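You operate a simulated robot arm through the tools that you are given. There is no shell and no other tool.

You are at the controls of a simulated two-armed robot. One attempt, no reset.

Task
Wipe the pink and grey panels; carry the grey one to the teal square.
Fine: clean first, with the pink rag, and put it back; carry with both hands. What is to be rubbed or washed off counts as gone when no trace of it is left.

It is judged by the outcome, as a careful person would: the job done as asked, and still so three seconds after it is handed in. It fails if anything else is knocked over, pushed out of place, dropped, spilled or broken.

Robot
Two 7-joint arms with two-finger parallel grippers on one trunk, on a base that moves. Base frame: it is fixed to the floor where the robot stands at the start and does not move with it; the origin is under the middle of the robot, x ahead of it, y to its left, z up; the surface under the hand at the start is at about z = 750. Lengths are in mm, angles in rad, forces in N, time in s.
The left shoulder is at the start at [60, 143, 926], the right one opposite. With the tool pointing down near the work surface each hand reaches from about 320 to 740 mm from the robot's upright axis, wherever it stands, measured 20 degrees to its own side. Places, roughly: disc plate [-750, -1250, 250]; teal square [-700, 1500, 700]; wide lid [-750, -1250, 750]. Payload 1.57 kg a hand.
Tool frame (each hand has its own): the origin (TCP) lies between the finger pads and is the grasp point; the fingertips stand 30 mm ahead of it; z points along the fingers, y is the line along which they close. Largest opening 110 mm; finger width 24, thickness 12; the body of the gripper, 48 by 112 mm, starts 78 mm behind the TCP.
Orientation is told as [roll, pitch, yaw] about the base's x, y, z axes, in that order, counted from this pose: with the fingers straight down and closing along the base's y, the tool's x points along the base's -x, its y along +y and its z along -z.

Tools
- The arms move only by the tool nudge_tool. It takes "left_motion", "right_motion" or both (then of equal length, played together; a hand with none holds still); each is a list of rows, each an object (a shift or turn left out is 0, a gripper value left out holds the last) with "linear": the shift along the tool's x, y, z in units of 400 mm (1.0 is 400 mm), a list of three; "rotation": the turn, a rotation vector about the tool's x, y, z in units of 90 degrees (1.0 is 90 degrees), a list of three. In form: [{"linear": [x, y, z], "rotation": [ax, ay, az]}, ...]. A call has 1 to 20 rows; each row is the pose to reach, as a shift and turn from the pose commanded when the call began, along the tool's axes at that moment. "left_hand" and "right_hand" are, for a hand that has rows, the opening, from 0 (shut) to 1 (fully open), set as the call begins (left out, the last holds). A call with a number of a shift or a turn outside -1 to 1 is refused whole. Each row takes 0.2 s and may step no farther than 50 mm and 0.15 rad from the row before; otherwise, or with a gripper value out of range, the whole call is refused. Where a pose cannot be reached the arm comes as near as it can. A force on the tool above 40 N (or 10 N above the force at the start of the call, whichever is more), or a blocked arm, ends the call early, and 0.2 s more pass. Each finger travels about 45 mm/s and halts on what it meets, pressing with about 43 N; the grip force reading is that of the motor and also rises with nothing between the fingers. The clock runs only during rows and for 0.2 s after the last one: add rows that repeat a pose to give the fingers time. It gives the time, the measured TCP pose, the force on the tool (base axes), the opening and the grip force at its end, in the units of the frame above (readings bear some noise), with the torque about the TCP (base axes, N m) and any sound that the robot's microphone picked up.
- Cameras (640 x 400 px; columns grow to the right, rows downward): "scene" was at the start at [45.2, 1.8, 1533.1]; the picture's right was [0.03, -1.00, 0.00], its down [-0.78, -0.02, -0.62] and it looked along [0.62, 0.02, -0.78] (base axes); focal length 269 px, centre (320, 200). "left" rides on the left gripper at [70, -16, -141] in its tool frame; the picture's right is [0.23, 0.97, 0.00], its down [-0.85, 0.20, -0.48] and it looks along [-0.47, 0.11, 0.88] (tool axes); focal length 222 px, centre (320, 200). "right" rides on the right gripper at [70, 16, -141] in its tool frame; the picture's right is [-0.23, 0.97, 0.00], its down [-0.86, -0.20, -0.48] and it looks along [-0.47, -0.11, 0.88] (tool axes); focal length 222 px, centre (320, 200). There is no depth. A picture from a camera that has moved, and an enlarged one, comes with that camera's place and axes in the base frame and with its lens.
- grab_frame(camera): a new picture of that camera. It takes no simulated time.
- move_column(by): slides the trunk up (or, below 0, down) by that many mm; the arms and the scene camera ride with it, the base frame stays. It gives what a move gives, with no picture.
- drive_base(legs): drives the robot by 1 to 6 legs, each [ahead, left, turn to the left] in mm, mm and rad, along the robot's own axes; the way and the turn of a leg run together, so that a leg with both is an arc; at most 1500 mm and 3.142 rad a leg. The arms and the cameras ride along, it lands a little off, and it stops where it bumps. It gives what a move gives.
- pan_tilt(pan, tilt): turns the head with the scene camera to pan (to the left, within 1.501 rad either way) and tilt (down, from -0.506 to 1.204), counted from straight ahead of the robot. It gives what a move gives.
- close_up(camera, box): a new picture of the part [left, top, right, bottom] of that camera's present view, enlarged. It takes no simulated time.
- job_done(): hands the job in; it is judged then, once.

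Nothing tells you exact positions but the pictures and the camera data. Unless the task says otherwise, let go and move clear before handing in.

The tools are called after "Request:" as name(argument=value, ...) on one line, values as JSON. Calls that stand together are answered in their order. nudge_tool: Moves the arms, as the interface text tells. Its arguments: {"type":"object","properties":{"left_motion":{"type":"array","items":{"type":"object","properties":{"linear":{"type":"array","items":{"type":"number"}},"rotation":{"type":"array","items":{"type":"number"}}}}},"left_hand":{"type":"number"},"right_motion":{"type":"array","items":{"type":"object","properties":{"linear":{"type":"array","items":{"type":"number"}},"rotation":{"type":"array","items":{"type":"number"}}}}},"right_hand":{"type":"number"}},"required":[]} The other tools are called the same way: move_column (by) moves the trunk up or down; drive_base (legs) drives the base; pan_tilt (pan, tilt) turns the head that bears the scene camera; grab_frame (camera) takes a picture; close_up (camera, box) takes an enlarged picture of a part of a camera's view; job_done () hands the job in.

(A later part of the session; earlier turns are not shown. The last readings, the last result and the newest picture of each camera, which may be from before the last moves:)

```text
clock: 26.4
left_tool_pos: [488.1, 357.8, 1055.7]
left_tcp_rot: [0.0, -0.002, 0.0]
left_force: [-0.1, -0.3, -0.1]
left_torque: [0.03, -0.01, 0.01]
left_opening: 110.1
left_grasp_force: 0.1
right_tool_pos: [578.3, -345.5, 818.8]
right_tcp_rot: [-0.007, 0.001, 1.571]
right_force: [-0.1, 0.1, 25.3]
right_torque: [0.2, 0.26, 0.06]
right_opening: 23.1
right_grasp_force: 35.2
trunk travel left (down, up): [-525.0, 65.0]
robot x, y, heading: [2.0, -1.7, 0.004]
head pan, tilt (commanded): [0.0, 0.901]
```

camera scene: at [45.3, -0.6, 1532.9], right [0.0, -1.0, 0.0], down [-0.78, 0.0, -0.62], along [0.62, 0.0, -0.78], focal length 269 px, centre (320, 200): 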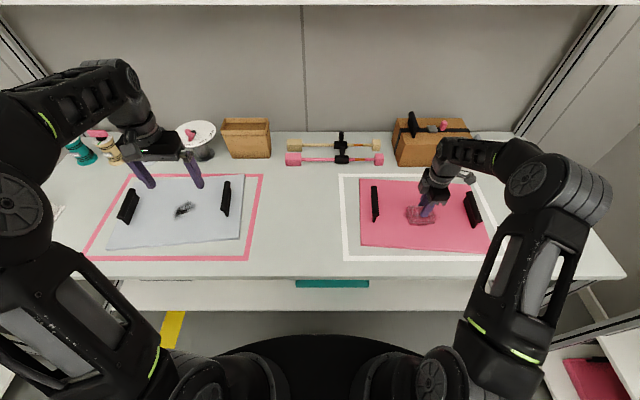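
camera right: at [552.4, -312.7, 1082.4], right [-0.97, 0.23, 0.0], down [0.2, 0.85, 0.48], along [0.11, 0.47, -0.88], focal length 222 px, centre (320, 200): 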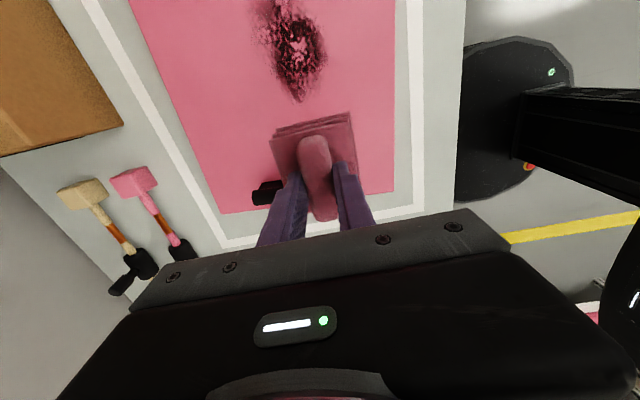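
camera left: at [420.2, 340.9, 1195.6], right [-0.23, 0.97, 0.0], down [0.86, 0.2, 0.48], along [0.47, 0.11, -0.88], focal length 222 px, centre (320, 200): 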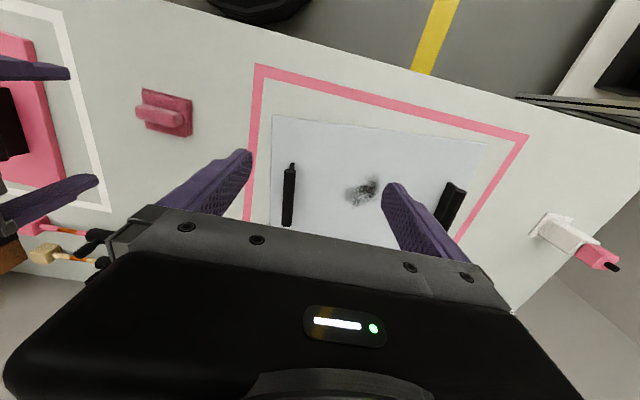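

Contact is at about z = 818, and 25 N is more than I want. I'll ease off to around 10 N and try one test stroke along y, then check the effect and whether the panel stays put.

Request:
nudge_tool(right_motion=[{"linear": [0, 0, -0.006]}, {"linear": [0.05, 0, -0.006]}, {"linear": [0.1, 0, -0.006]}, {"linear": [0.05, 0, -0.006]}, {"linear": [0, 0, -0.006]}, {"linear": [-0.05, 0, -0.006]}, {"linear": [-0.1, 0, -0.006]}, {"linear": [-0.05, 0, -0.006]}, {"linear": [0, 0, -0.006]}])

Request:
close_up(camera="scene", box=[340, 140, 500, 240])

Request:
grab_frame(camera="right")

```text
clock: 28.4
left_tool_pos: [487.9, 358.6, 1054.8]
left_tcp_rot: [0.001, -0.001, 0.0]
left_force: [1.2, -0.6, 0.4]
left_torque: [-0.06, 0.0, 0.02]
left_opening: 109.9
left_grasp_force: 0.0
right_tool_pos: [576.6, -342.8, 819.0]
right_tcp_rot: [0.001, -0.002, 1.573]
right_force: [0.7, 6.2, 10.5]
right_torque: [0.07, -0.07, 0.02]
right_opening: 22.9
right_grasp_force: 34.8
trunk travel left (down, up): [-525.0, 65.0]
robot x, y, heading: [3.2, 2.7, 0.001]
head pan, tilt (commanded): [0.0, 0.901]
```

```text
4.00 times, centred on (420, 190) of scene
camera zoom: at [44.2, 0.9, 1532.8], right [0.0, -1.0, 0.0], down [-0.78, 0.0, -0.62], along [0.62, 0.0, -0.78], focal length 1077 px, centre (-80, 240)
```

zoom: 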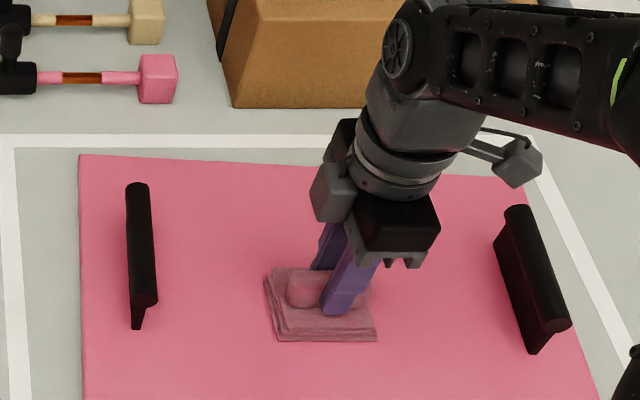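

```text
taken
camera right: at [560.1, -413.4, 961.0], right [-0.97, 0.23, 0.0], down [0.2, 0.85, 0.48], along [0.11, 0.47, -0.88], focal length 222 px, centre (320, 200)
```

right: 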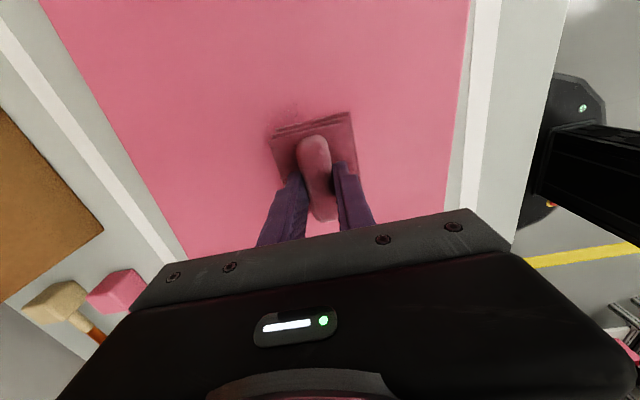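

One stroke took most of it off and the panel held still. I'll cover the whole stained area with the same light pressure, first the far half and then the near half.

Request:
nudge_tool(right_motion=[{"linear": [-0.06, -0.04, 0]}, {"linear": [-0.12, -0.08, 0]}, {"linear": [-0.06, -0.09, 0]}, {"linear": [0, -0.09, 0]}, {"linear": [0.06, -0.09, 0]}, {"linear": [0.12, -0.09, 0]}, {"linear": [0.14, -0.045, 0]}, {"linear": [0.08, -0.045, 0]}, {"linear": [0.02, -0.045, 0]}, {"linear": [-0.04, -0.045, 0]}, {"linear": [-0.1, -0.045, 0]}, {"linear": [-0.14, 0, 0]}, {"linear": [-0.08, 0, 0]}, {"linear": [-0.02, 0, 0]}, {"linear": [0.04, 0, 0]}, {"linear": [0.1, 0, 0]}, {"linear": [0.14, 0, 0]}, {"linear": [0.08, 0, 0]}, {"linear": [0, 0, 0]}])

Request:
nudge_tool(right_motion=[{"linear": [-0.06, 0.04, 0]}, {"linear": [-0.12, 0.08, 0]}, {"linear": [-0.06, 0.09, 0]}, {"linear": [0, 0.09, 0]}, {"linear": [0.06, 0.09, 0]}, {"linear": [0.12, 0.09, 0]}, {"linear": [0.14, 0.045, 0]}, {"linear": [0.08, 0.045, 0]}, {"linear": [0.02, 0.045, 0]}, {"linear": [-0.04, 0.045, 0]}, {"linear": [-0.1, 0.045, 0]}, {"linear": [-0.06, 0, 0]}, {"linear": [0, 0, 0]}])

Request:
close_up(camera="scene", box=[340, 140, 500, 240])

Request:
grab_frame(camera="right")

```text
clock: 32.4
left_tool_pos: [488.2, 355.6, 1054.9]
left_tcp_rot: [0.0, -0.002, 0.0]
left_force: [0.2, -0.4, 0.0]
left_torque: [0.02, 0.02, 0.02]
left_opening: 109.9
left_grasp_force: 0.1
right_tool_pos: [578.3, -348.3, 818.9]
right_tcp_rot: [-0.002, 0.002, 1.571]
right_force: [0.0, -6.1, 14.8]
right_torque: [-0.12, 0.08, 0.06]
right_opening: 22.9
right_grasp_force: 35.1
trunk travel left (down, up): [-525.0, 65.0]
robot x, y, heading: [0.8, 0.4, 0.002]
head pan, tilt (commanded): [0.0, 0.901]
```

```text
clock: 35.2
left_tool_pos: [488.7, 358.0, 1054.0]
left_tcp_rot: [0.001, -0.001, 0.0]
left_force: [0.1, 0.3, 0.0]
left_torque: [0.0, 0.0, 0.01]
left_opening: 110.3
left_grasp_force: 0.0
right_tool_pos: [575.9, -344.0, 818.3]
right_tcp_rot: [-0.004, 0.0, 1.571]
right_force: [-0.7, 2.5, 9.8]
right_torque: [0.01, 0.15, -0.06]
right_opening: 22.7
right_grasp_force: 35.1
trunk travel left (down, up): [-525.0, 65.0]
robot x, y, heading: [3.2, -2.6, 0.005]
head pan, tilt (commanded): [0.0, 0.901]
```

```text
4.00 times, centred on (420, 190) of scene
camera zoom: at [44.2, 0.1, 1533.1], right [0.0, -1.0, 0.0], down [-0.78, 0.0, -0.62], along [0.62, 0.0, -0.78], focal length 1077 px, centre (-80, 240)
```

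zoom: 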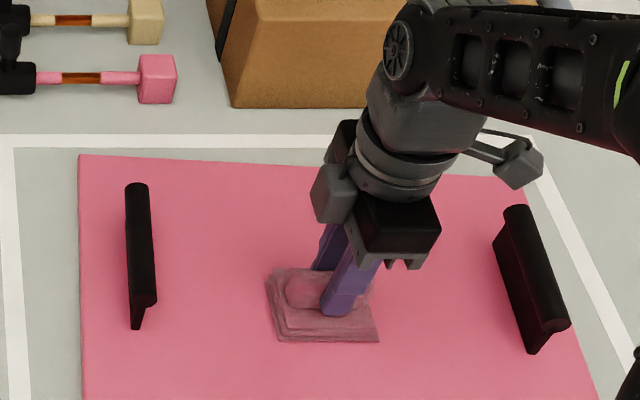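

```text
taken
camera right: at [559.1, -414.5, 960.7], right [-0.97, 0.23, 0.0], down [0.2, 0.85, 0.48], along [0.11, 0.47, -0.88], focal length 222 px, centre (320, 200)
```

right: 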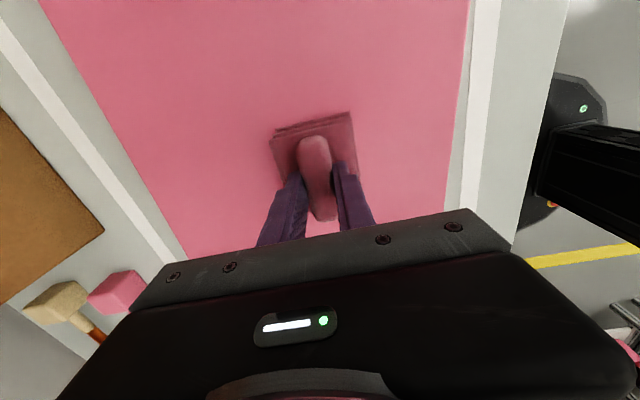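

The surface looks clean around the rag. I'll lift it and inspect the whole area from both cameras.

Request:
nudge_tool(right_motion=[{"linear": [0, 0, -0.04]}, {"linear": [0, 0, -0.12]}, {"linear": [0, 0, -0.2]}, {"linear": [0, 0, -0.3]}, {"linear": [-0.1, 0, -0.32]}, {"linear": [-0.2, 0, -0.32]}, {"linear": [-0.3, 0, -0.32]}])

Request:
close_up(camera="scene", box=[350, 160, 510, 260])

Request:
grab_frame(camera="right")

Request:
close_up(camera="right", box=[200, 0, 400, 125])

```text
clock: 36.8
left_tool_pos: [489.8, 357.9, 1054.1]
left_tcp_rot: [-0.001, -0.002, 0.0]
left_force: [-1.1, 0.6, 0.1]
left_torque: [-0.02, 0.0, -0.04]
left_opening: 110.3
left_grasp_force: 0.0
right_tool_pos: [576.9, -224.2, 949.9]
right_tcp_rot: [0.0, 0.0, 1.572]
right_force: [-0.2, 0.1, -0.1]
right_torque: [-0.03, 0.01, 0.01]
right_opening: 22.7
right_grasp_force: 35.3
trunk travel left (down, up): [-525.0, 65.0]
robot x, y, heading: [1.6, 0.9, -0.0]
head pan, tilt (commanded): [0.0, 0.901]
```

```text
4.00 times, centred on (430, 210) of scene
camera zoom: at [45.4, 0.4, 1532.9], right [0.0, -1.0, 0.0], down [-0.78, 0.0, -0.62], along [0.62, 0.0, -0.78], focal length 1077 px, centre (-120, 160)
```

zoom: 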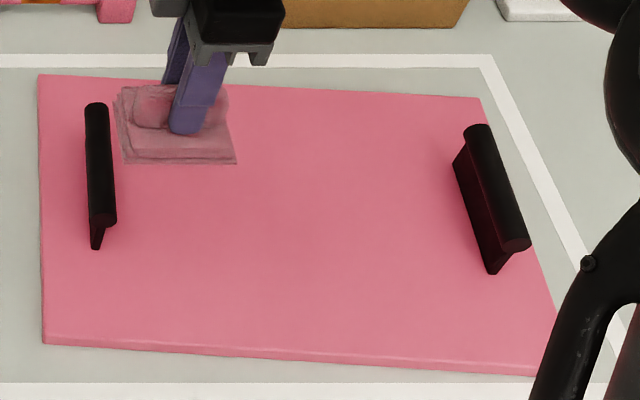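

```text
taken
camera right: at [561.4, -294.3, 1090.6], right [-0.97, 0.23, 0.0], down [0.2, 0.86, 0.48], along [0.11, 0.47, -0.88], focal length 222 px, centre (320, 200)
```

right: 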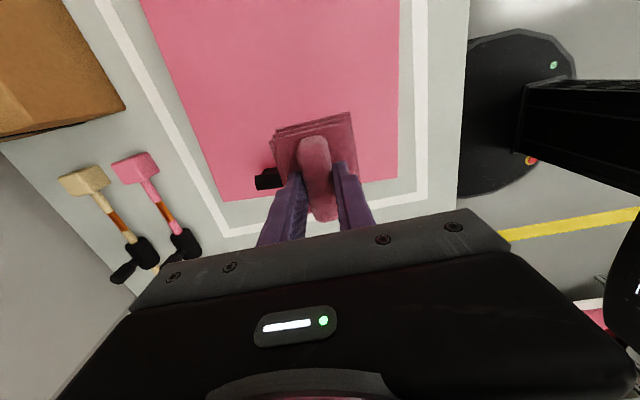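

```text
3.20 times, centred on (300, 62) of right
camera zoom: at [561.4, -294.3, 1090.6], right [-0.97, 0.23, 0.0], down [0.2, 0.86, 0.48], along [0.11, 0.47, -0.88], focal length 711 px, centre (384, 640)
```

zoom: 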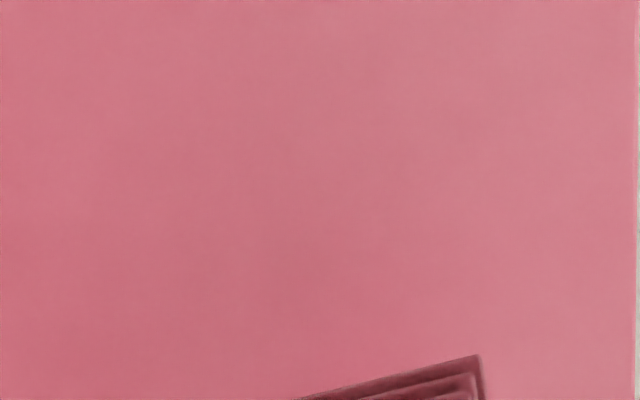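

The pink panel is clean. Now I'll drive left to stand in front of the grey panel, centred near (617, 490), with the rag held high. From there the right hand can wipe it, put the rag back, and then join the lift.

Request:
drive_base(legs=[[0, 250, 0]])

Request:
grab_frame(camera="scene")

```text
clock: 38.6
left_tool_pos: [486.0, 613.8, 1053.7]
left_tcp_rot: [0.0, 0.001, 0.008]
left_force: [-0.5, 0.2, -0.1]
left_torque: [-0.08, -0.02, -0.01]
left_opening: 109.9
left_grasp_force: 0.0
right_tool_pos: [579.4, 32.6, 947.4]
right_tcp_rot: [0.001, 0.001, 1.578]
right_force: [-0.1, 0.7, 0.5]
right_torque: [-0.02, -0.02, 0.05]
right_opening: 22.9
right_grasp_force: 35.4
trunk travel left (down, up): [-525.0, 65.0]
robot x, y, heading: [-4.5, 254.7, 0.01]
head pan, tilt (commanded): [0.0, 0.901]
```

```text
taken
camera scene: at [44.2, 253.8, 1532.9], right [0.01, -1.0, 0.0], down [-0.78, -0.01, -0.62], along [0.62, 0.0, -0.78], focal length 269 px, centre (320, 200)
```

scene: 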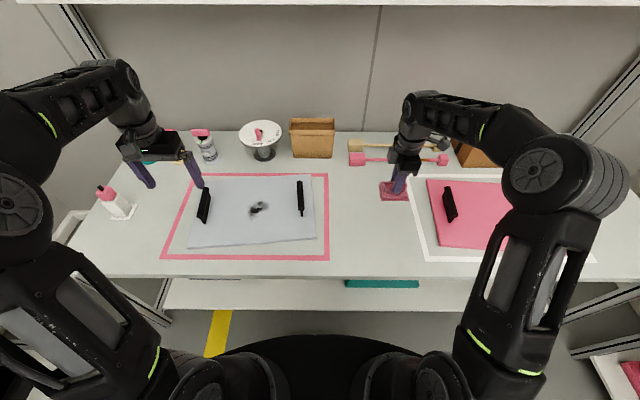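

Clear so far. I'll drive the rest of the way and correct the small heading error.

Request:
drive_base(legs=[[3, 236, -0.01]])

Request:
grab_frame(camera="scene")

Request:
grab_frame(camera="right")

Request:
close_up(camera="scene", box=[200, 150, 440, 300])

```text
clock: 40.4
left_tool_pos: [494.1, 838.9, 1054.1]
left_tcp_rot: [-0.001, 0.001, -0.007]
left_force: [0.1, -0.6, -0.3]
left_torque: [-0.04, 0.01, 0.0]
left_opening: 109.7
left_grasp_force: 0.0
right_tool_pos: [578.7, 256.3, 949.7]
right_tcp_rot: [-0.001, 0.0, 1.565]
right_force: [0.3, 0.8, 0.0]
right_torque: [-0.06, 0.03, 0.0]
right_opening: 22.9
right_grasp_force: 35.2
trunk travel left (down, up): [-525.0, 65.0]
robot x, y, heading: [-1.2, 482.3, -0.01]
head pan, tilt (commanded): [0.0, 0.901]
```

```text
taken
camera scene: at [47.2, 485.3, 1532.9], right [-0.01, -1.0, 0.0], down [-0.78, 0.01, -0.62], along [0.62, -0.01, -0.78], focal length 269 px, centre (320, 200)
```

scene: 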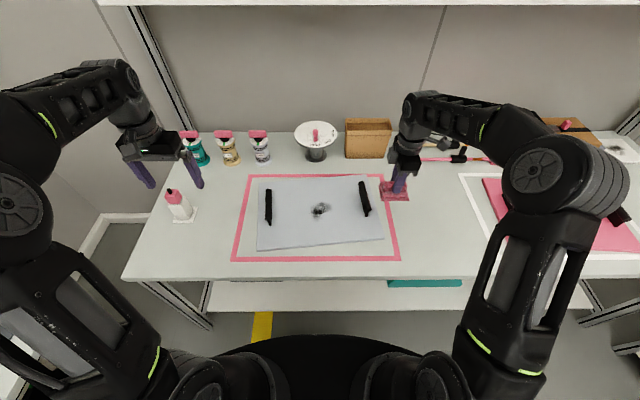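

```text
taken
camera right: at [561.1, 186.3, 1090.8], right [-0.97, 0.23, 0.0], down [0.21, 0.85, 0.48], along [0.11, 0.46, -0.88], focal length 222 px, centre (320, 200)
```

right: 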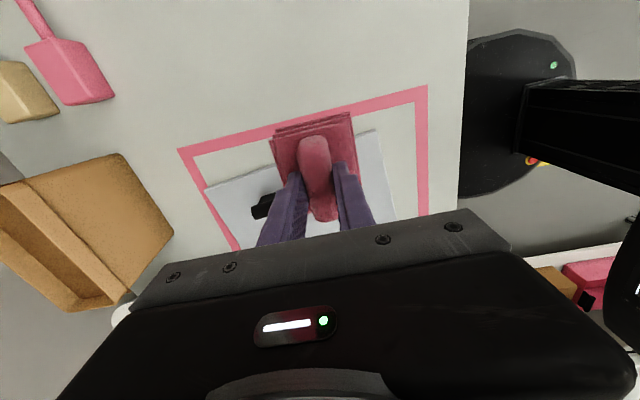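

```text
2.67 times, centred on (320, 225) of scene
camera zoom: at [47.2, 485.3, 1532.9], right [-0.01, -1.0, 0.0], down [-0.78, 0.01, -0.62], along [0.62, -0.01, -0.78], focal length 718 px, centre (320, 133)
```

zoom: 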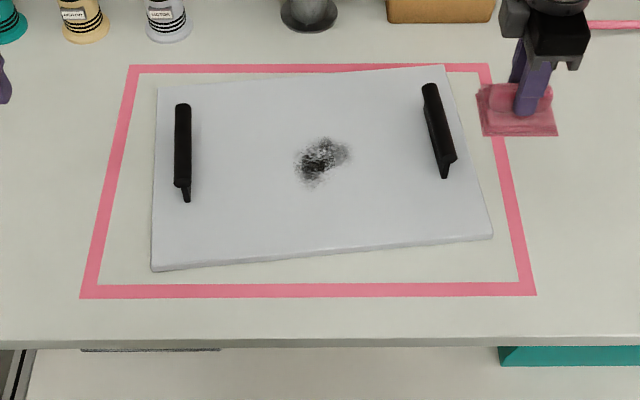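

I'm centred on the grey panel; its stain spans about x 566–649, y 437–510, with handles near y 325 and 655. I'll bring the rag over it and down to just above the surface.

Request:
nudge_tool(right_motion=[{"linear": [-0.09, -0.01, 0]}, {"linear": [-0.18, -0.02, 0]}, {"linear": [-0.27, -0.035, 0]}, {"linear": [-0.36, -0.045, 0]}, {"linear": [-0.45, -0.055, 0]}, {"linear": [-0.52, -0.065, 0.03]}, {"linear": [-0.555, -0.07, 0.09]}, {"linear": [-0.555, -0.07, 0.17]}, {"linear": [-0.555, -0.07, 0.25]}, {"linear": [-0.555, -0.07, 0.3]}])

Request:
close_up(camera="scene", box=[240, 150, 400, 250])

Request:
grab_frame(camera="right")

```text
clock: 42.5
left_tool_pos: [493.6, 837.8, 1055.9]
left_tcp_rot: [0.001, 0.001, -0.006]
left_force: [0.3, -0.8, -0.3]
left_torque: [0.0, -0.01, -0.02]
left_opening: 110.2
left_grasp_force: 0.1
right_tool_pos: [609.2, 479.5, 826.5]
right_tcp_rot: [0.001, -0.001, 1.564]
right_force: [0.2, -0.5, -0.9]
right_torque: [0.01, -0.02, 0.0]
right_opening: 22.5
right_grasp_force: 35.7
trunk travel left (down, up): [-525.0, 65.0]
robot x, y, heading: [1.6, 485.7, -0.007]
head pan, tilt (commanded): [0.0, 0.901]
```

```text
4.00 times, centred on (320, 200) of scene
camera zoom: at [47.3, 484.1, 1532.9], right [-0.01, -1.0, 0.0], down [-0.78, 0.01, -0.62], along [0.62, 0.0, -0.78], focal length 1077 px, centre (320, 200)
```

zoom: 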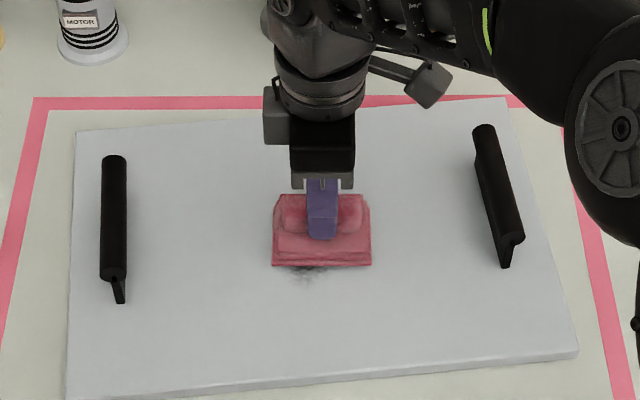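

```text
taken
camera right: at [591.7, 409.1, 969.4], right [-0.97, 0.23, 0.0], down [0.21, 0.85, 0.48], along [0.11, 0.47, -0.88], focal length 222 px, centre (320, 200)
```

right: 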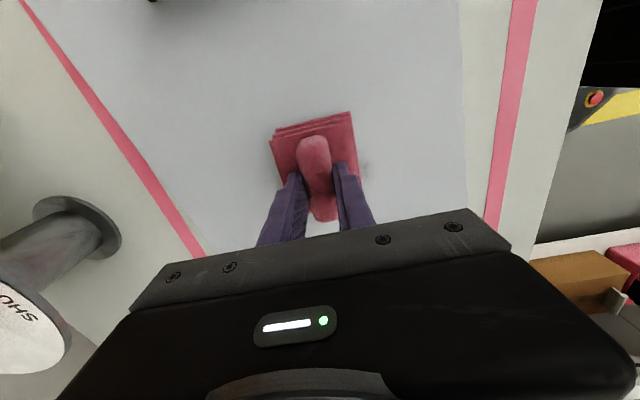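

Now lowering onto the grey panel to a light contact.

Request:
nudge_tool(right_motion=[{"linear": [0, 0, 0.008]}, {"linear": [0, 0, 0.015]}, {"linear": [0, 0, 0.02]}])

```text
clock: 43.4
left_tool_pos: [495.2, 837.3, 1054.5]
left_tcp_rot: [0.001, 0.001, -0.006]
left_force: [-0.6, 0.0, 0.0]
left_torque: [0.04, -0.01, -0.02]
left_opening: 110.0
left_grasp_force: 0.0
right_tool_pos: [608.1, 476.8, 819.9]
right_tcp_rot: [-0.001, 0.0, 1.563]
right_force: [-0.2, -0.1, -0.5]
right_torque: [0.03, 0.0, 0.0]
right_opening: 22.7
right_grasp_force: 35.3
trunk travel left (down, up): [-525.0, 65.0]
robot x, y, heading: [4.1, 486.5, -0.011]
head pan, tilt (commanded): [0.0, 0.901]
```

Request:
nudge_tool(right_motion=[{"linear": [0, 0, 0.005]}, {"linear": [0, 0, 0.008]}])

```text
clock: 44.0
left_tool_pos: [492.5, 838.5, 1055.2]
left_tcp_rot: [0.0, 0.0, -0.007]
left_force: [-0.6, -0.6, -0.5]
left_torque: [-0.05, -0.01, 0.0]
left_opening: 110.0
left_grasp_force: 0.0
right_tool_pos: [607.1, 476.2, 818.2]
right_tcp_rot: [-0.002, -0.002, 1.563]
right_force: [-0.4, 0.5, 8.9]
right_torque: [-0.1, 0.17, -0.04]
right_opening: 22.9
right_grasp_force: 35.2
trunk travel left (down, up): [-525.0, 65.0]
robot x, y, heading: [-0.7, 483.8, -0.006]
head pan, tilt (commanded): [0.0, 0.901]
```

Contact at about 9 N. I'll wipe with one test stroke first, then check.

Request:
nudge_tool(right_motion=[{"linear": [0.05, 0, 0]}, {"linear": [0.1, 0, 0]}, {"linear": [0.05, 0, 0]}, {"linear": [0, 0, 0]}, {"linear": [-0.05, 0, 0]}, {"linear": [-0.1, 0, 0]}, {"linear": [-0.05, 0, 0]}, {"linear": [0, 0, 0]}])

Request:
close_up(camera="scene", box=[240, 150, 400, 250])

```text
clock: 45.8
left_tool_pos: [491.1, 839.4, 1055.4]
left_tcp_rot: [-0.001, -0.001, -0.008]
left_force: [-0.3, 0.7, 0.7]
left_torque: [0.01, -0.02, 0.0]
left_opening: 109.8
left_grasp_force: 0.0
right_tool_pos: [606.4, 481.3, 818.3]
right_tcp_rot: [-0.001, -0.003, 1.566]
right_force: [-1.6, 10.1, 25.3]
right_torque: [0.31, 0.13, -0.03]
right_opening: 22.8
right_grasp_force: 35.6
trunk travel left (down, up): [-525.0, 65.0]
robot x, y, heading: [0.2, 481.5, -0.005]
head pan, tilt (commanded): [0.0, 0.901]
```

```text
4.00 times, centred on (320, 200) of scene
camera zoom: at [44.6, 485.3, 1533.1], right [-0.01, -1.0, 0.0], down [-0.78, 0.0, -0.62], along [0.62, 0.0, -0.78], focal length 1077 px, centre (320, 200)
```

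zoom: 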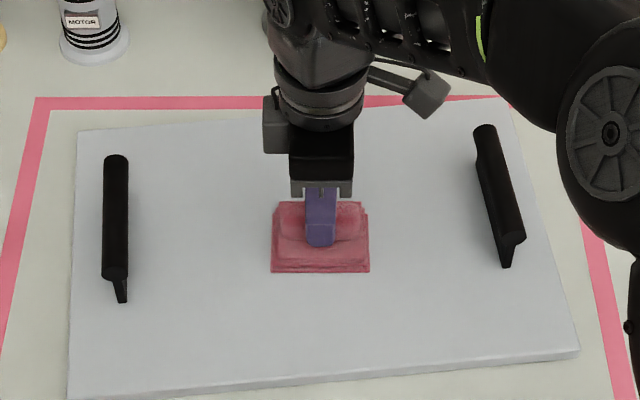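

The panel held its place. I'll run the full raster with slightly less pressure.

Request:
nudge_tool(right_motion=[{"linear": [-0.06, -0.04, -0.003]}, {"linear": [-0.11, -0.08, -0.003]}, {"linear": [-0.06, -0.09, -0.003]}, {"linear": [0, -0.09, -0.003]}, {"linear": [0.06, -0.09, -0.003]}, {"linear": [0.11, -0.09, -0.003]}, {"linear": [0.12, -0.045, -0.003]}, {"linear": [0.08, -0.045, -0.003]}, {"linear": [0.02, -0.045, -0.003]}, {"linear": [-0.04, -0.045, -0.003]}, {"linear": [-0.1, -0.045, -0.003]}, {"linear": [-0.12, 0, -0.003]}, {"linear": [-0.08, 0, -0.003]}, {"linear": [-0.02, 0, -0.003]}, {"linear": [0.04, 0, -0.003]}, {"linear": [0.1, 0, -0.003]}, {"linear": [0.12, 0, -0.003]}, {"linear": [0.08, 0, -0.003]}, {"linear": [0, 0, -0.003]}])

Request:
nudge_tool(right_motion=[{"linear": [-0.06, 0.04, 0]}, {"linear": [-0.11, 0.08, 0]}, {"linear": [-0.06, 0.09, 0]}, {"linear": [0, 0.09, 0]}, {"linear": [0.06, 0.09, 0]}, {"linear": [0.11, 0.09, 0]}, {"linear": [0.12, 0.045, 0]}, {"linear": [0.08, 0.045, 0]}, {"linear": [0.02, 0.045, 0]}, {"linear": [-0.04, 0.045, 0]}, {"linear": [-0.1, 0.045, 0]}, {"linear": [-0.06, 0, 0]}, {"linear": [0, 0, 0]}])

Request:
close_up(camera="scene", box=[240, 150, 400, 250])

```text
clock: 49.8
left_tool_pos: [494.0, 836.8, 1055.1]
left_tcp_rot: [0.0, 0.001, -0.005]
left_force: [0.7, -0.7, 0.8]
left_torque: [-0.04, 0.01, 0.01]
left_opening: 109.9
left_grasp_force: 0.1
right_tool_pos: [608.7, 477.0, 819.1]
right_tcp_rot: [0.0, 0.0, 1.562]
right_force: [-0.1, -0.8, -0.3]
right_torque: [-0.02, -0.01, 0.02]
right_opening: 22.9
right_grasp_force: 35.6
trunk travel left (down, up): [-525.0, 65.0]
robot x, y, heading: [2.4, 487.1, -0.009]
head pan, tilt (commanded): [0.0, 0.901]
```

```text
clock: 52.5
left_tool_pos: [492.4, 837.8, 1055.2]
left_tcp_rot: [0.0, 0.001, -0.007]
left_force: [0.6, -0.9, -0.3]
left_torque: [-0.02, 0.01, 0.0]
left_opening: 110.1
left_grasp_force: 0.1
right_tool_pos: [608.4, 474.7, 819.1]
right_tcp_rot: [0.0, -0.001, 1.566]
right_force: [0.4, -0.3, -0.1]
right_torque: [0.02, 0.04, 0.03]
right_opening: 22.6
right_grasp_force: 35.0
trunk travel left (down, up): [-525.0, 65.0]
robot x, y, heading: [3.6, 487.8, -0.008]
head pan, tilt (commanded): [0.0, 0.901]
```

```text
4.00 times, centred on (320, 200) of scene
camera zoom: at [46.8, 483.7, 1532.9], right [-0.01, -1.0, 0.0], down [-0.78, 0.01, -0.62], along [0.62, 0.0, -0.78], focal length 1077 px, centre (320, 200)
```

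zoom: 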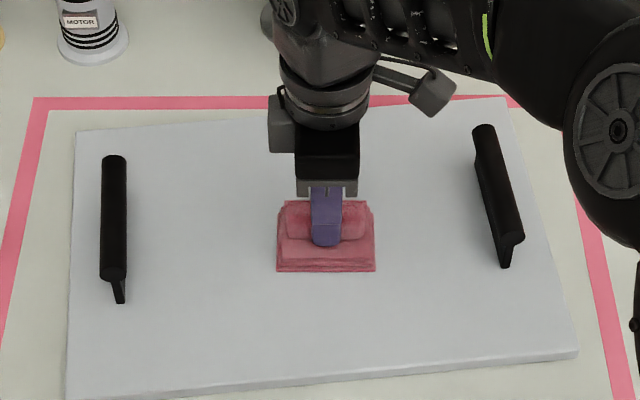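

The pressure had dropped to nothing by the end, so I'll press about 2 mm lower and repeat the raster to be sure.

Request:
nudge_tool(right_motion=[{"linear": [-0.03, -0.02, 0.004]}, {"linear": [-0.08, -0.05, 0.005]}, {"linear": [-0.11, -0.085, 0.005]}, {"linear": [-0.06, -0.09, 0.005]}, {"linear": [0, -0.09, 0.005]}, {"linear": [0.06, -0.09, 0.005]}, {"linear": [0.11, -0.09, 0.005]}, {"linear": [0.12, -0.045, 0.005]}, {"linear": [0.07, -0.045, 0.005]}, {"linear": [0.01, -0.045, 0.005]}, {"linear": [-0.05, -0.045, 0.005]}, {"linear": [-0.11, -0.045, 0.005]}, {"linear": [-0.12, 0, 0.005]}, {"linear": [-0.06, 0, 0.005]}, {"linear": [0, 0, 0.005]}, {"linear": [0.06, 0, 0.005]}, {"linear": [0.12, 0, 0.005]}, {"linear": [0.06, 0, 0.005]}, {"linear": [0, 0, 0.005]}])

Request:
nudge_tool(right_motion=[{"linear": [-0.06, 0.04, 0]}, {"linear": [-0.11, 0.08, 0]}, {"linear": [-0.06, 0.09, 0]}, {"linear": [0, 0.09, 0]}, {"linear": [0.06, 0.09, 0]}, {"linear": [0.11, 0.09, 0]}, {"linear": [0.12, 0.045, 0]}, {"linear": [0.07, 0.045, 0]}, {"linear": [0.01, 0.045, 0]}, {"linear": [-0.05, 0.045, 0]}, {"linear": [-0.11, 0.045, 0]}, {"linear": [-0.06, 0, 0]}, {"linear": [0, 0, 0]}])

Request:
nudge_tool(right_motion=[{"linear": [0, 0, -0.04]}, {"linear": [0, 0, -0.12]}, {"linear": [0, 0, -0.22]}, {"linear": [0, 0, -0.32]}, {"linear": [0.1, 0.02, -0.33]}, {"linear": [0.2, 0.04, -0.33]}, {"linear": [0.3, 0.06, -0.33]}, {"linear": [0.4, 0.08, -0.33]}])

Request:
close_up(camera="scene", box=[240, 150, 400, 250])

Request:
grab_frame(camera="scene")

Request:
grab_frame(camera="right")

```text
clock: 56.3
left_tool_pos: [493.5, 837.2, 1054.3]
left_tcp_rot: [0.0, -0.001, -0.008]
left_force: [-0.5, 0.5, 0.3]
left_torque: [-0.02, 0.05, -0.01]
left_opening: 110.1
left_grasp_force: 0.0
right_tool_pos: [607.9, 436.1, 818.9]
right_tcp_rot: [-0.006, 0.012, 1.557]
right_force: [-6.9, -3.4, 16.6]
right_torque: [0.46, 0.32, 0.21]
right_opening: 22.8
right_grasp_force: 35.0
trunk travel left (down, up): [-525.0, 65.0]
robot x, y, heading: [1.2, 483.8, -0.01]
head pan, tilt (commanded): [0.0, 0.901]
stopped in row 18 (right hand): the force on the tool passed its limit at 44 N (the readings are from after the stop); the commanded pose is now the measured one
```

```text
clock: 59.1
left_tool_pos: [491.9, 838.1, 1056.3]
left_tcp_rot: [0.0, -0.001, -0.008]
left_force: [-1.0, 0.0, 0.4]
left_torque: [0.01, -0.02, 0.0]
left_opening: 109.9
left_grasp_force: 0.0
right_tool_pos: [609.1, 436.8, 817.8]
right_tcp_rot: [-0.005, 0.01, 1.559]
right_force: [2.5, 6.9, 15.9]
right_torque: [0.21, 0.02, -0.04]
right_opening: 22.5
right_grasp_force: 35.3
trunk travel left (down, up): [-525.0, 65.0]
robot x, y, heading: [5.9, 481.6, -0.007]
head pan, tilt (commanded): [0.0, 0.901]
```

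```text
clock: 60.9
left_tool_pos: [494.2, 836.8, 1055.0]
left_tcp_rot: [0.0, 0.0, -0.011]
left_force: [-0.2, -0.2, 0.1]
left_torque: [0.03, 0.08, -0.02]
left_opening: 110.0
left_grasp_force: 0.1
right_tool_pos: [576.3, 278.4, 949.5]
right_tcp_rot: [-0.005, 0.011, 1.557]
right_force: [0.8, -0.9, -0.5]
right_torque: [0.0, 0.02, 0.01]
right_opening: 22.6
right_grasp_force: 35.0
trunk travel left (down, up): [-525.0, 65.0]
robot x, y, heading: [1.5, 485.5, -0.008]
head pan, tilt (commanded): [0.0, 0.901]
```

```text
4.00 times, centred on (320, 200) of scene
camera zoom: at [46.7, 483.2, 1532.9], right [-0.01, -1.0, 0.0], down [-0.78, 0.01, -0.62], along [0.62, 0.0, -0.78], focal length 1077 px, centre (320, 200)
```

zoom: 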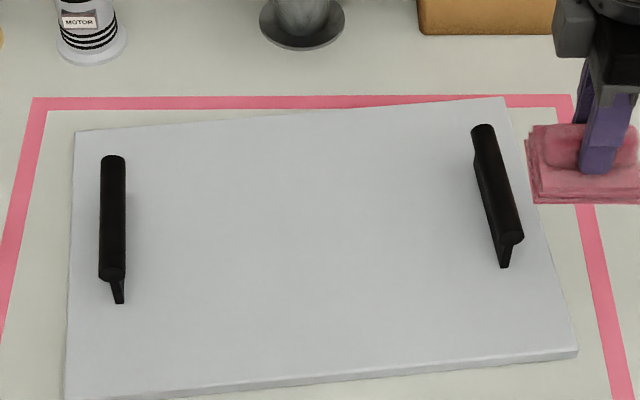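

```text
taken
camera scene: at [46.7, 483.2, 1532.9], right [-0.01, -1.0, 0.0], down [-0.78, 0.01, -0.62], along [0.62, 0.0, -0.78], focal length 269 px, centre (320, 200)
```

scene: 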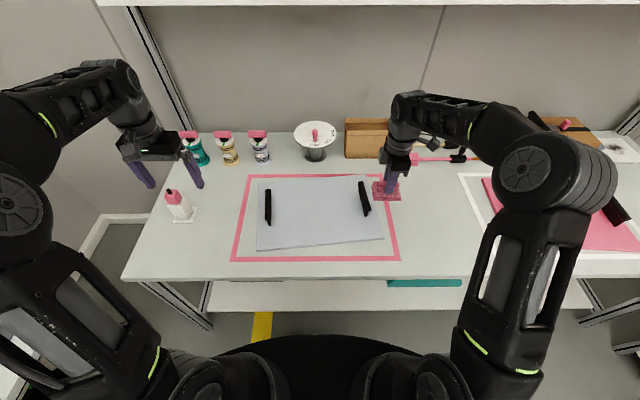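

```text
taken
camera right: at [559.4, 209.4, 1091.5], right [-0.97, 0.24, -0.01], down [0.21, 0.86, 0.47], along [0.12, 0.45, -0.88], focal length 222 px, centre (320, 200)
```

right: 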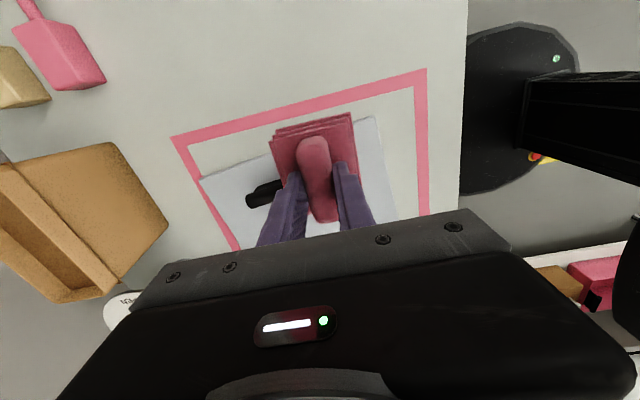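

The grey panel looks spotless. I'll take a tighter look at the old stain area to be sure.

Request:
close_up(camera="scene", box=[280, 180, 360, 240])

Request:
close_up(camera="scene", box=[370, 160, 466, 220])

```text
6.67 times, centred on (320, 210) of scene
camera zoom: at [46.7, 483.2, 1532.9], right [-0.01, -1.0, 0.0], down [-0.78, 0.01, -0.62], along [0.62, 0.0, -0.78], focal length 1794 px, centre (320, 133)
```

zoom: 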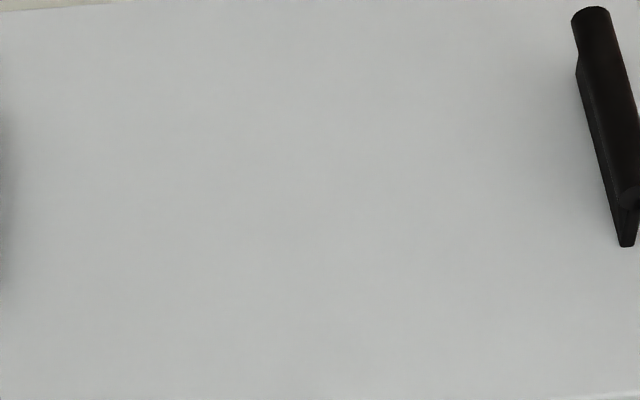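

```text
6.67 times, centred on (418, 190) of scene
camera zoom: at [46.7, 483.2, 1532.9], right [-0.01, -1.0, 0.0], down [-0.78, 0.01, -0.62], along [0.62, 0.0, -0.78], focal length 1794 px, centre (-333, 267)
```

zoom: 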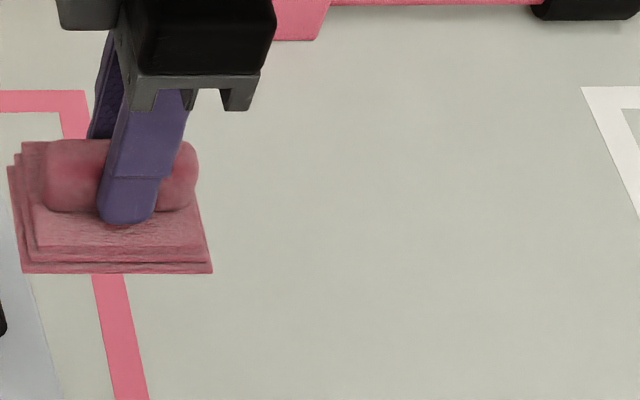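

Both panels are clean. Now I'll put the rag back where it lay, at TCP (539, 78), yaw 1.554.

Request:
nudge_tool(right_motion=[{"linear": [0.1, 0.017, 0], "rotation": [0.003, -0.001, 0]}, {"linear": [0.2, 0.035, 0], "rotation": [0.005, -0.002, 0.001]}, {"linear": [0.3, 0.052, 0], "rotation": [0.007, -0.003, 0.002]}, {"linear": [0.4, 0.07, 0], "rotation": [0.007, -0.003, 0.002]}, {"linear": [0.47, 0.082, 0.02], "rotation": [0.007, -0.003, 0.002]}, {"linear": [0.503, 0.087, 0.08], "rotation": [0.007, -0.003, 0.002]}, {"linear": [0.503, 0.087, 0.16], "rotation": [0.007, -0.003, 0.002]}, {"linear": [0.503, 0.087, 0.24], "rotation": [0.007, -0.003, 0.002]}, {"linear": [0.503, 0.087, 0.3], "rotation": [0.007, -0.003, 0.002]}])

Request:
grab_frame(camera="right")

Request:
close_up(camera="scene", box=[370, 160, 530, 260])

```text
clock: 62.9
left_tool_pos: [493.5, 837.8, 1054.8]
left_tcp_rot: [0.001, 0.0, -0.009]
left_force: [-0.4, 0.2, -0.8]
left_torque: [-0.01, 0.0, -0.02]
left_opening: 110.1
left_grasp_force: 0.1
right_tool_pos: [538.7, 74.7, 830.6]
right_tcp_rot: [-0.014, 0.008, 1.555]
right_force: [0.2, 0.2, -0.1]
right_torque: [0.01, -0.01, 0.01]
right_opening: 22.8
right_grasp_force: 34.7
trunk travel left (down, up): [-525.0, 65.0]
robot x, y, heading: [-1.3, 483.8, -0.005]
head pan, tilt (commanded): [0.0, 0.901]
```

```text
taken
camera right: at [519.6, 6.5, 972.9], right [-0.97, 0.24, -0.01], down [0.21, 0.86, 0.47], along [0.13, 0.46, -0.88], focal length 222 px, centre (320, 200)
```

right: 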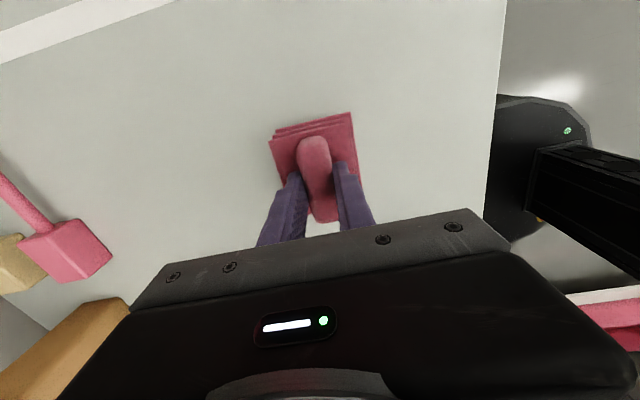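

```text
4.00 times, centred on (450, 210) of scene
camera zoom: at [47.3, 483.8, 1532.9], right [-0.01, -1.0, 0.0], down [-0.78, 0.01, -0.62], along [0.62, -0.01, -0.78], focal length 1077 px, centre (-200, 160)
```

zoom: 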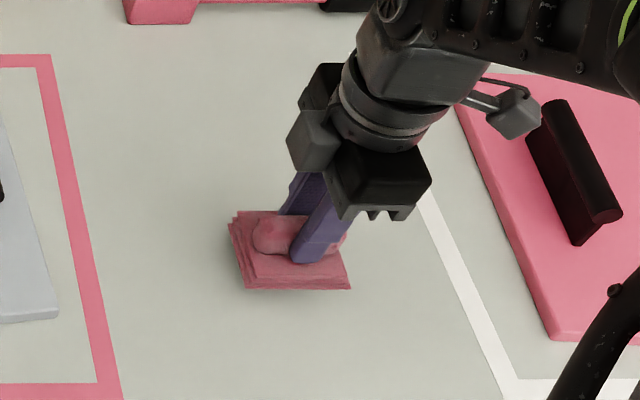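

The rag is over its spot. I'll take out the slight tilt and the 3 mm offset and lower it to the table.

Request:
nudge_tool(right_motion=[{"linear": [-0.005, 0, 0.015], "rotation": [-0.005, -0.003, 0]}, {"linear": [-0.0075, 0, 0.03], "rotation": [-0.009, -0.005, 0.001]}, {"linear": [-0.0075, 0, 0.045], "rotation": [-0.009, -0.005, 0.001]}, {"linear": [-0.0075, 0, 0.055], "rotation": [-0.009, -0.005, 0.001]}])

Request:
nudge_tool(right_motion=[{"linear": [0, 0, 0.005]}, {"linear": [0, 0, 0.008]}])

```text
clock: 63.9
left_tool_pos: [493.7, 836.4, 1054.9]
left_tcp_rot: [0.0, -0.001, -0.008]
left_force: [-0.3, -0.3, 0.3]
left_torque: [0.03, 0.03, -0.04]
left_opening: 109.9
left_grasp_force: 0.1
right_tool_pos: [537.6, 77.4, 808.9]
right_tcp_rot: [0.002, 0.001, 1.554]
right_force: [1.0, -0.9, -0.3]
right_torque: [-0.01, 0.04, -0.01]
right_opening: 22.8
right_grasp_force: 35.5
trunk travel left (down, up): [-525.0, 65.0]
robot x, y, heading: [6.1, 485.9, -0.012]
head pan, tilt (commanded): [0.0, 0.901]
```

```text
clock: 64.5
left_tool_pos: [494.6, 837.0, 1054.5]
left_tcp_rot: [0.0, 0.0, -0.009]
left_force: [0.4, 0.1, -0.4]
left_torque: [-0.01, -0.04, 0.01]
left_opening: 109.9
left_grasp_force: 0.0
right_tool_pos: [538.1, 77.9, 806.7]
right_tcp_rot: [0.0, -0.001, 1.553]
right_force: [-0.2, 0.0, 0.1]
right_torque: [-0.02, 0.03, -0.01]
right_opening: 22.9
right_grasp_force: 35.2
trunk travel left (down, up): [-525.0, 65.0]
robot x, y, heading: [2.0, 485.3, -0.007]
head pan, tilt (commanded): [0.0, 0.901]
```

Request:
nudge_tool(right_motion=[{"linear": [0, 0, 0.004]}, {"linear": [0, 0, 0.006]}])

```text
clock: 65.1
left_tool_pos: [494.1, 836.4, 1055.3]
left_tcp_rot: [0.0, 0.001, -0.009]
left_force: [-0.6, -0.3, 0.4]
left_torque: [0.01, 0.03, 0.01]
left_opening: 109.9
left_grasp_force: 0.1
right_tool_pos: [538.9, 78.0, 805.0]
right_tcp_rot: [0.001, -0.003, 1.554]
right_force: [0.4, -0.8, 0.0]
right_torque: [0.0, 0.02, -0.02]
right_opening: 23.0
right_grasp_force: 35.6
trunk travel left (down, up): [-525.0, 65.0]
robot x, y, heading: [0.7, 484.5, -0.01]
head pan, tilt (commanded): [0.0, 0.901]
```

Request:
nudge_tool(right_motion=[{"linear": [0, 0, 0.003]}, {"linear": [0, 0, 0.005]}])

```text
clock: 65.7
left_tool_pos: [493.3, 838.0, 1055.7]
left_tcp_rot: [0.0, -0.002, -0.009]
left_force: [-1.4, 0.0, -0.2]
left_torque: [0.0, 0.01, -0.05]
left_opening: 109.9
left_grasp_force: 0.1
right_tool_pos: [538.3, 78.9, 803.0]
right_tcp_rot: [0.001, -0.002, 1.554]
right_force: [0.0, -0.4, -0.2]
right_torque: [0.0, 0.02, 0.02]
right_opening: 22.7
right_grasp_force: 34.9
trunk travel left (down, up): [-525.0, 65.0]
robot x, y, heading: [-0.7, 485.0, -0.012]
head pan, tilt (commanded): [0.0, 0.901]
```

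Still no contact at 803, so the rag has probably been pushed slightly up in the grip. Going on in small steps.

Request:
nudge_tool(right_motion=[{"linear": [0, 0, 0.003]}, {"linear": [0, 0, 0.005]}])

Request:
close_up(camera="scene", box=[396, 190, 476, 240])

```text
clock: 66.3
left_tool_pos: [492.5, 837.7, 1055.5]
left_tcp_rot: [-0.001, 0.001, -0.007]
left_force: [0.7, -0.6, -0.1]
left_torque: [-0.02, 0.0, 0.01]
left_opening: 109.8
left_grasp_force: 0.1
right_tool_pos: [537.9, 79.1, 802.0]
right_tcp_rot: [-0.001, 0.0, 1.553]
right_force: [-1.8, 0.1, 11.8]
right_torque: [-0.51, 0.14, -0.08]
right_opening: 22.6
right_grasp_force: 35.3
trunk travel left (down, up): [-525.0, 65.0]
robot x, y, heading: [-0.2, 489.6, -0.008]
head pan, tilt (commanded): [0.0, 0.901]
```

```text
8.00 times, centred on (436, 215) of scene
camera zoom: at [45.8, 484.7, 1533.2], right [-0.01, -1.0, 0.0], down [-0.78, 0.01, -0.62], along [0.62, -0.01, -0.78], focal length 2153 px, centre (-608, 80)
```

zoom: 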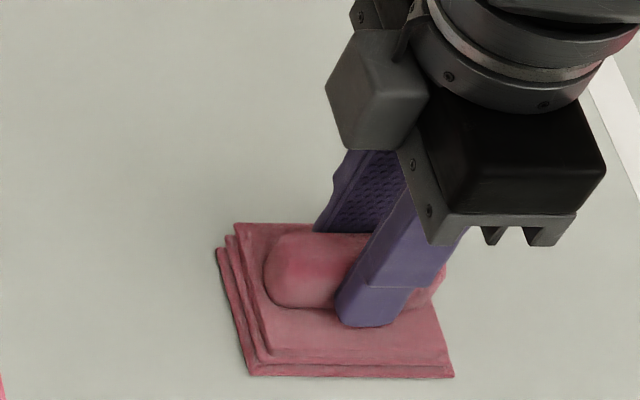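

The rag rests on the table within a few millimetres of its original place. Releasing and lifting away.

Request:
nudge_tool(right_motion=[{"linear": [0, 0, -0.002]}, {"linear": [0, 0, -0.002]}, {"linear": [0, 0, -0.002]}, {"linear": [0, 0, -0.002]}, {"linear": [0, 0, -0.002]}, {"linear": [0, 0, -0.002]}], right_hand=0.9)

Request:
nudge_tool(right_motion=[{"linear": [0, 0, -0.05]}, {"linear": [0, 0, -0.12]}, {"linear": [0, 0, -0.22]}, {"linear": [0, 0, -0.32]}, {"linear": [0, 0, -0.42]}])

Request:
grab_frame(camera="right")

Request:
close_up(camera="scene", box=[396, 190, 476, 240])

```text
clock: 67.7
left_tool_pos: [493.6, 836.9, 1054.4]
left_tcp_rot: [0.001, -0.001, -0.009]
left_force: [0.0, 0.5, -0.7]
left_torque: [0.03, -0.01, 0.03]
left_opening: 109.8
left_grasp_force: 0.0
right_tool_pos: [538.1, 79.6, 801.2]
right_tcp_rot: [-0.001, 0.0, 1.554]
right_force: [0.3, -0.2, 0.1]
right_torque: [0.0, -0.04, -0.01]
right_opening: 99.0
right_grasp_force: 0.0
trunk travel left (down, up): [-525.0, 65.0]
robot x, y, heading: [4.2, 486.6, -0.009]
head pan, tilt (commanded): [0.0, 0.901]
```

```text
clock: 68.9
left_tool_pos: [492.8, 837.2, 1053.9]
left_tcp_rot: [-0.001, 0.0, -0.008]
left_force: [-1.2, 0.3, -0.9]
left_torque: [-0.03, 0.03, -0.03]
left_opening: 110.0
left_grasp_force: 0.0
right_tool_pos: [537.1, 79.3, 968.2]
right_tcp_rot: [0.003, -0.001, 1.553]
right_force: [-0.2, -0.3, -0.1]
right_torque: [0.03, 0.03, 0.01]
right_opening: 99.0
right_grasp_force: 0.0
trunk travel left (down, up): [-525.0, 65.0]
robot x, y, heading: [4.2, 482.9, -0.014]
head pan, tilt (commanded): [0.0, 0.901]
```

```text
taken
camera right: at [519.3, 9.8, 1111.3], right [-0.97, 0.24, 0.0], down [0.21, 0.85, 0.48], along [0.12, 0.47, -0.88], focal length 222 px, centre (320, 200)
```

right: 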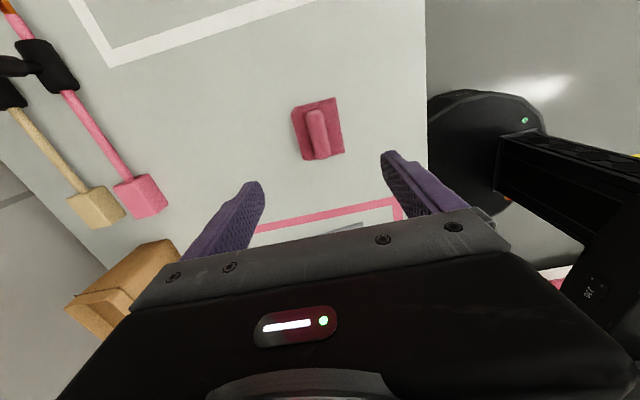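

```text
8.00 times, centred on (436, 215) of scene
camera zoom: at [46.5, 484.3, 1532.9], right [-0.01, -1.0, 0.0], down [-0.78, 0.01, -0.62], along [0.62, -0.01, -0.78], focal length 2153 px, centre (-608, 80)
```

zoom: 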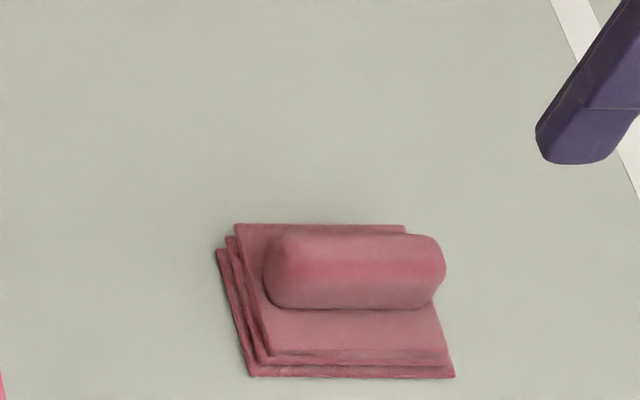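

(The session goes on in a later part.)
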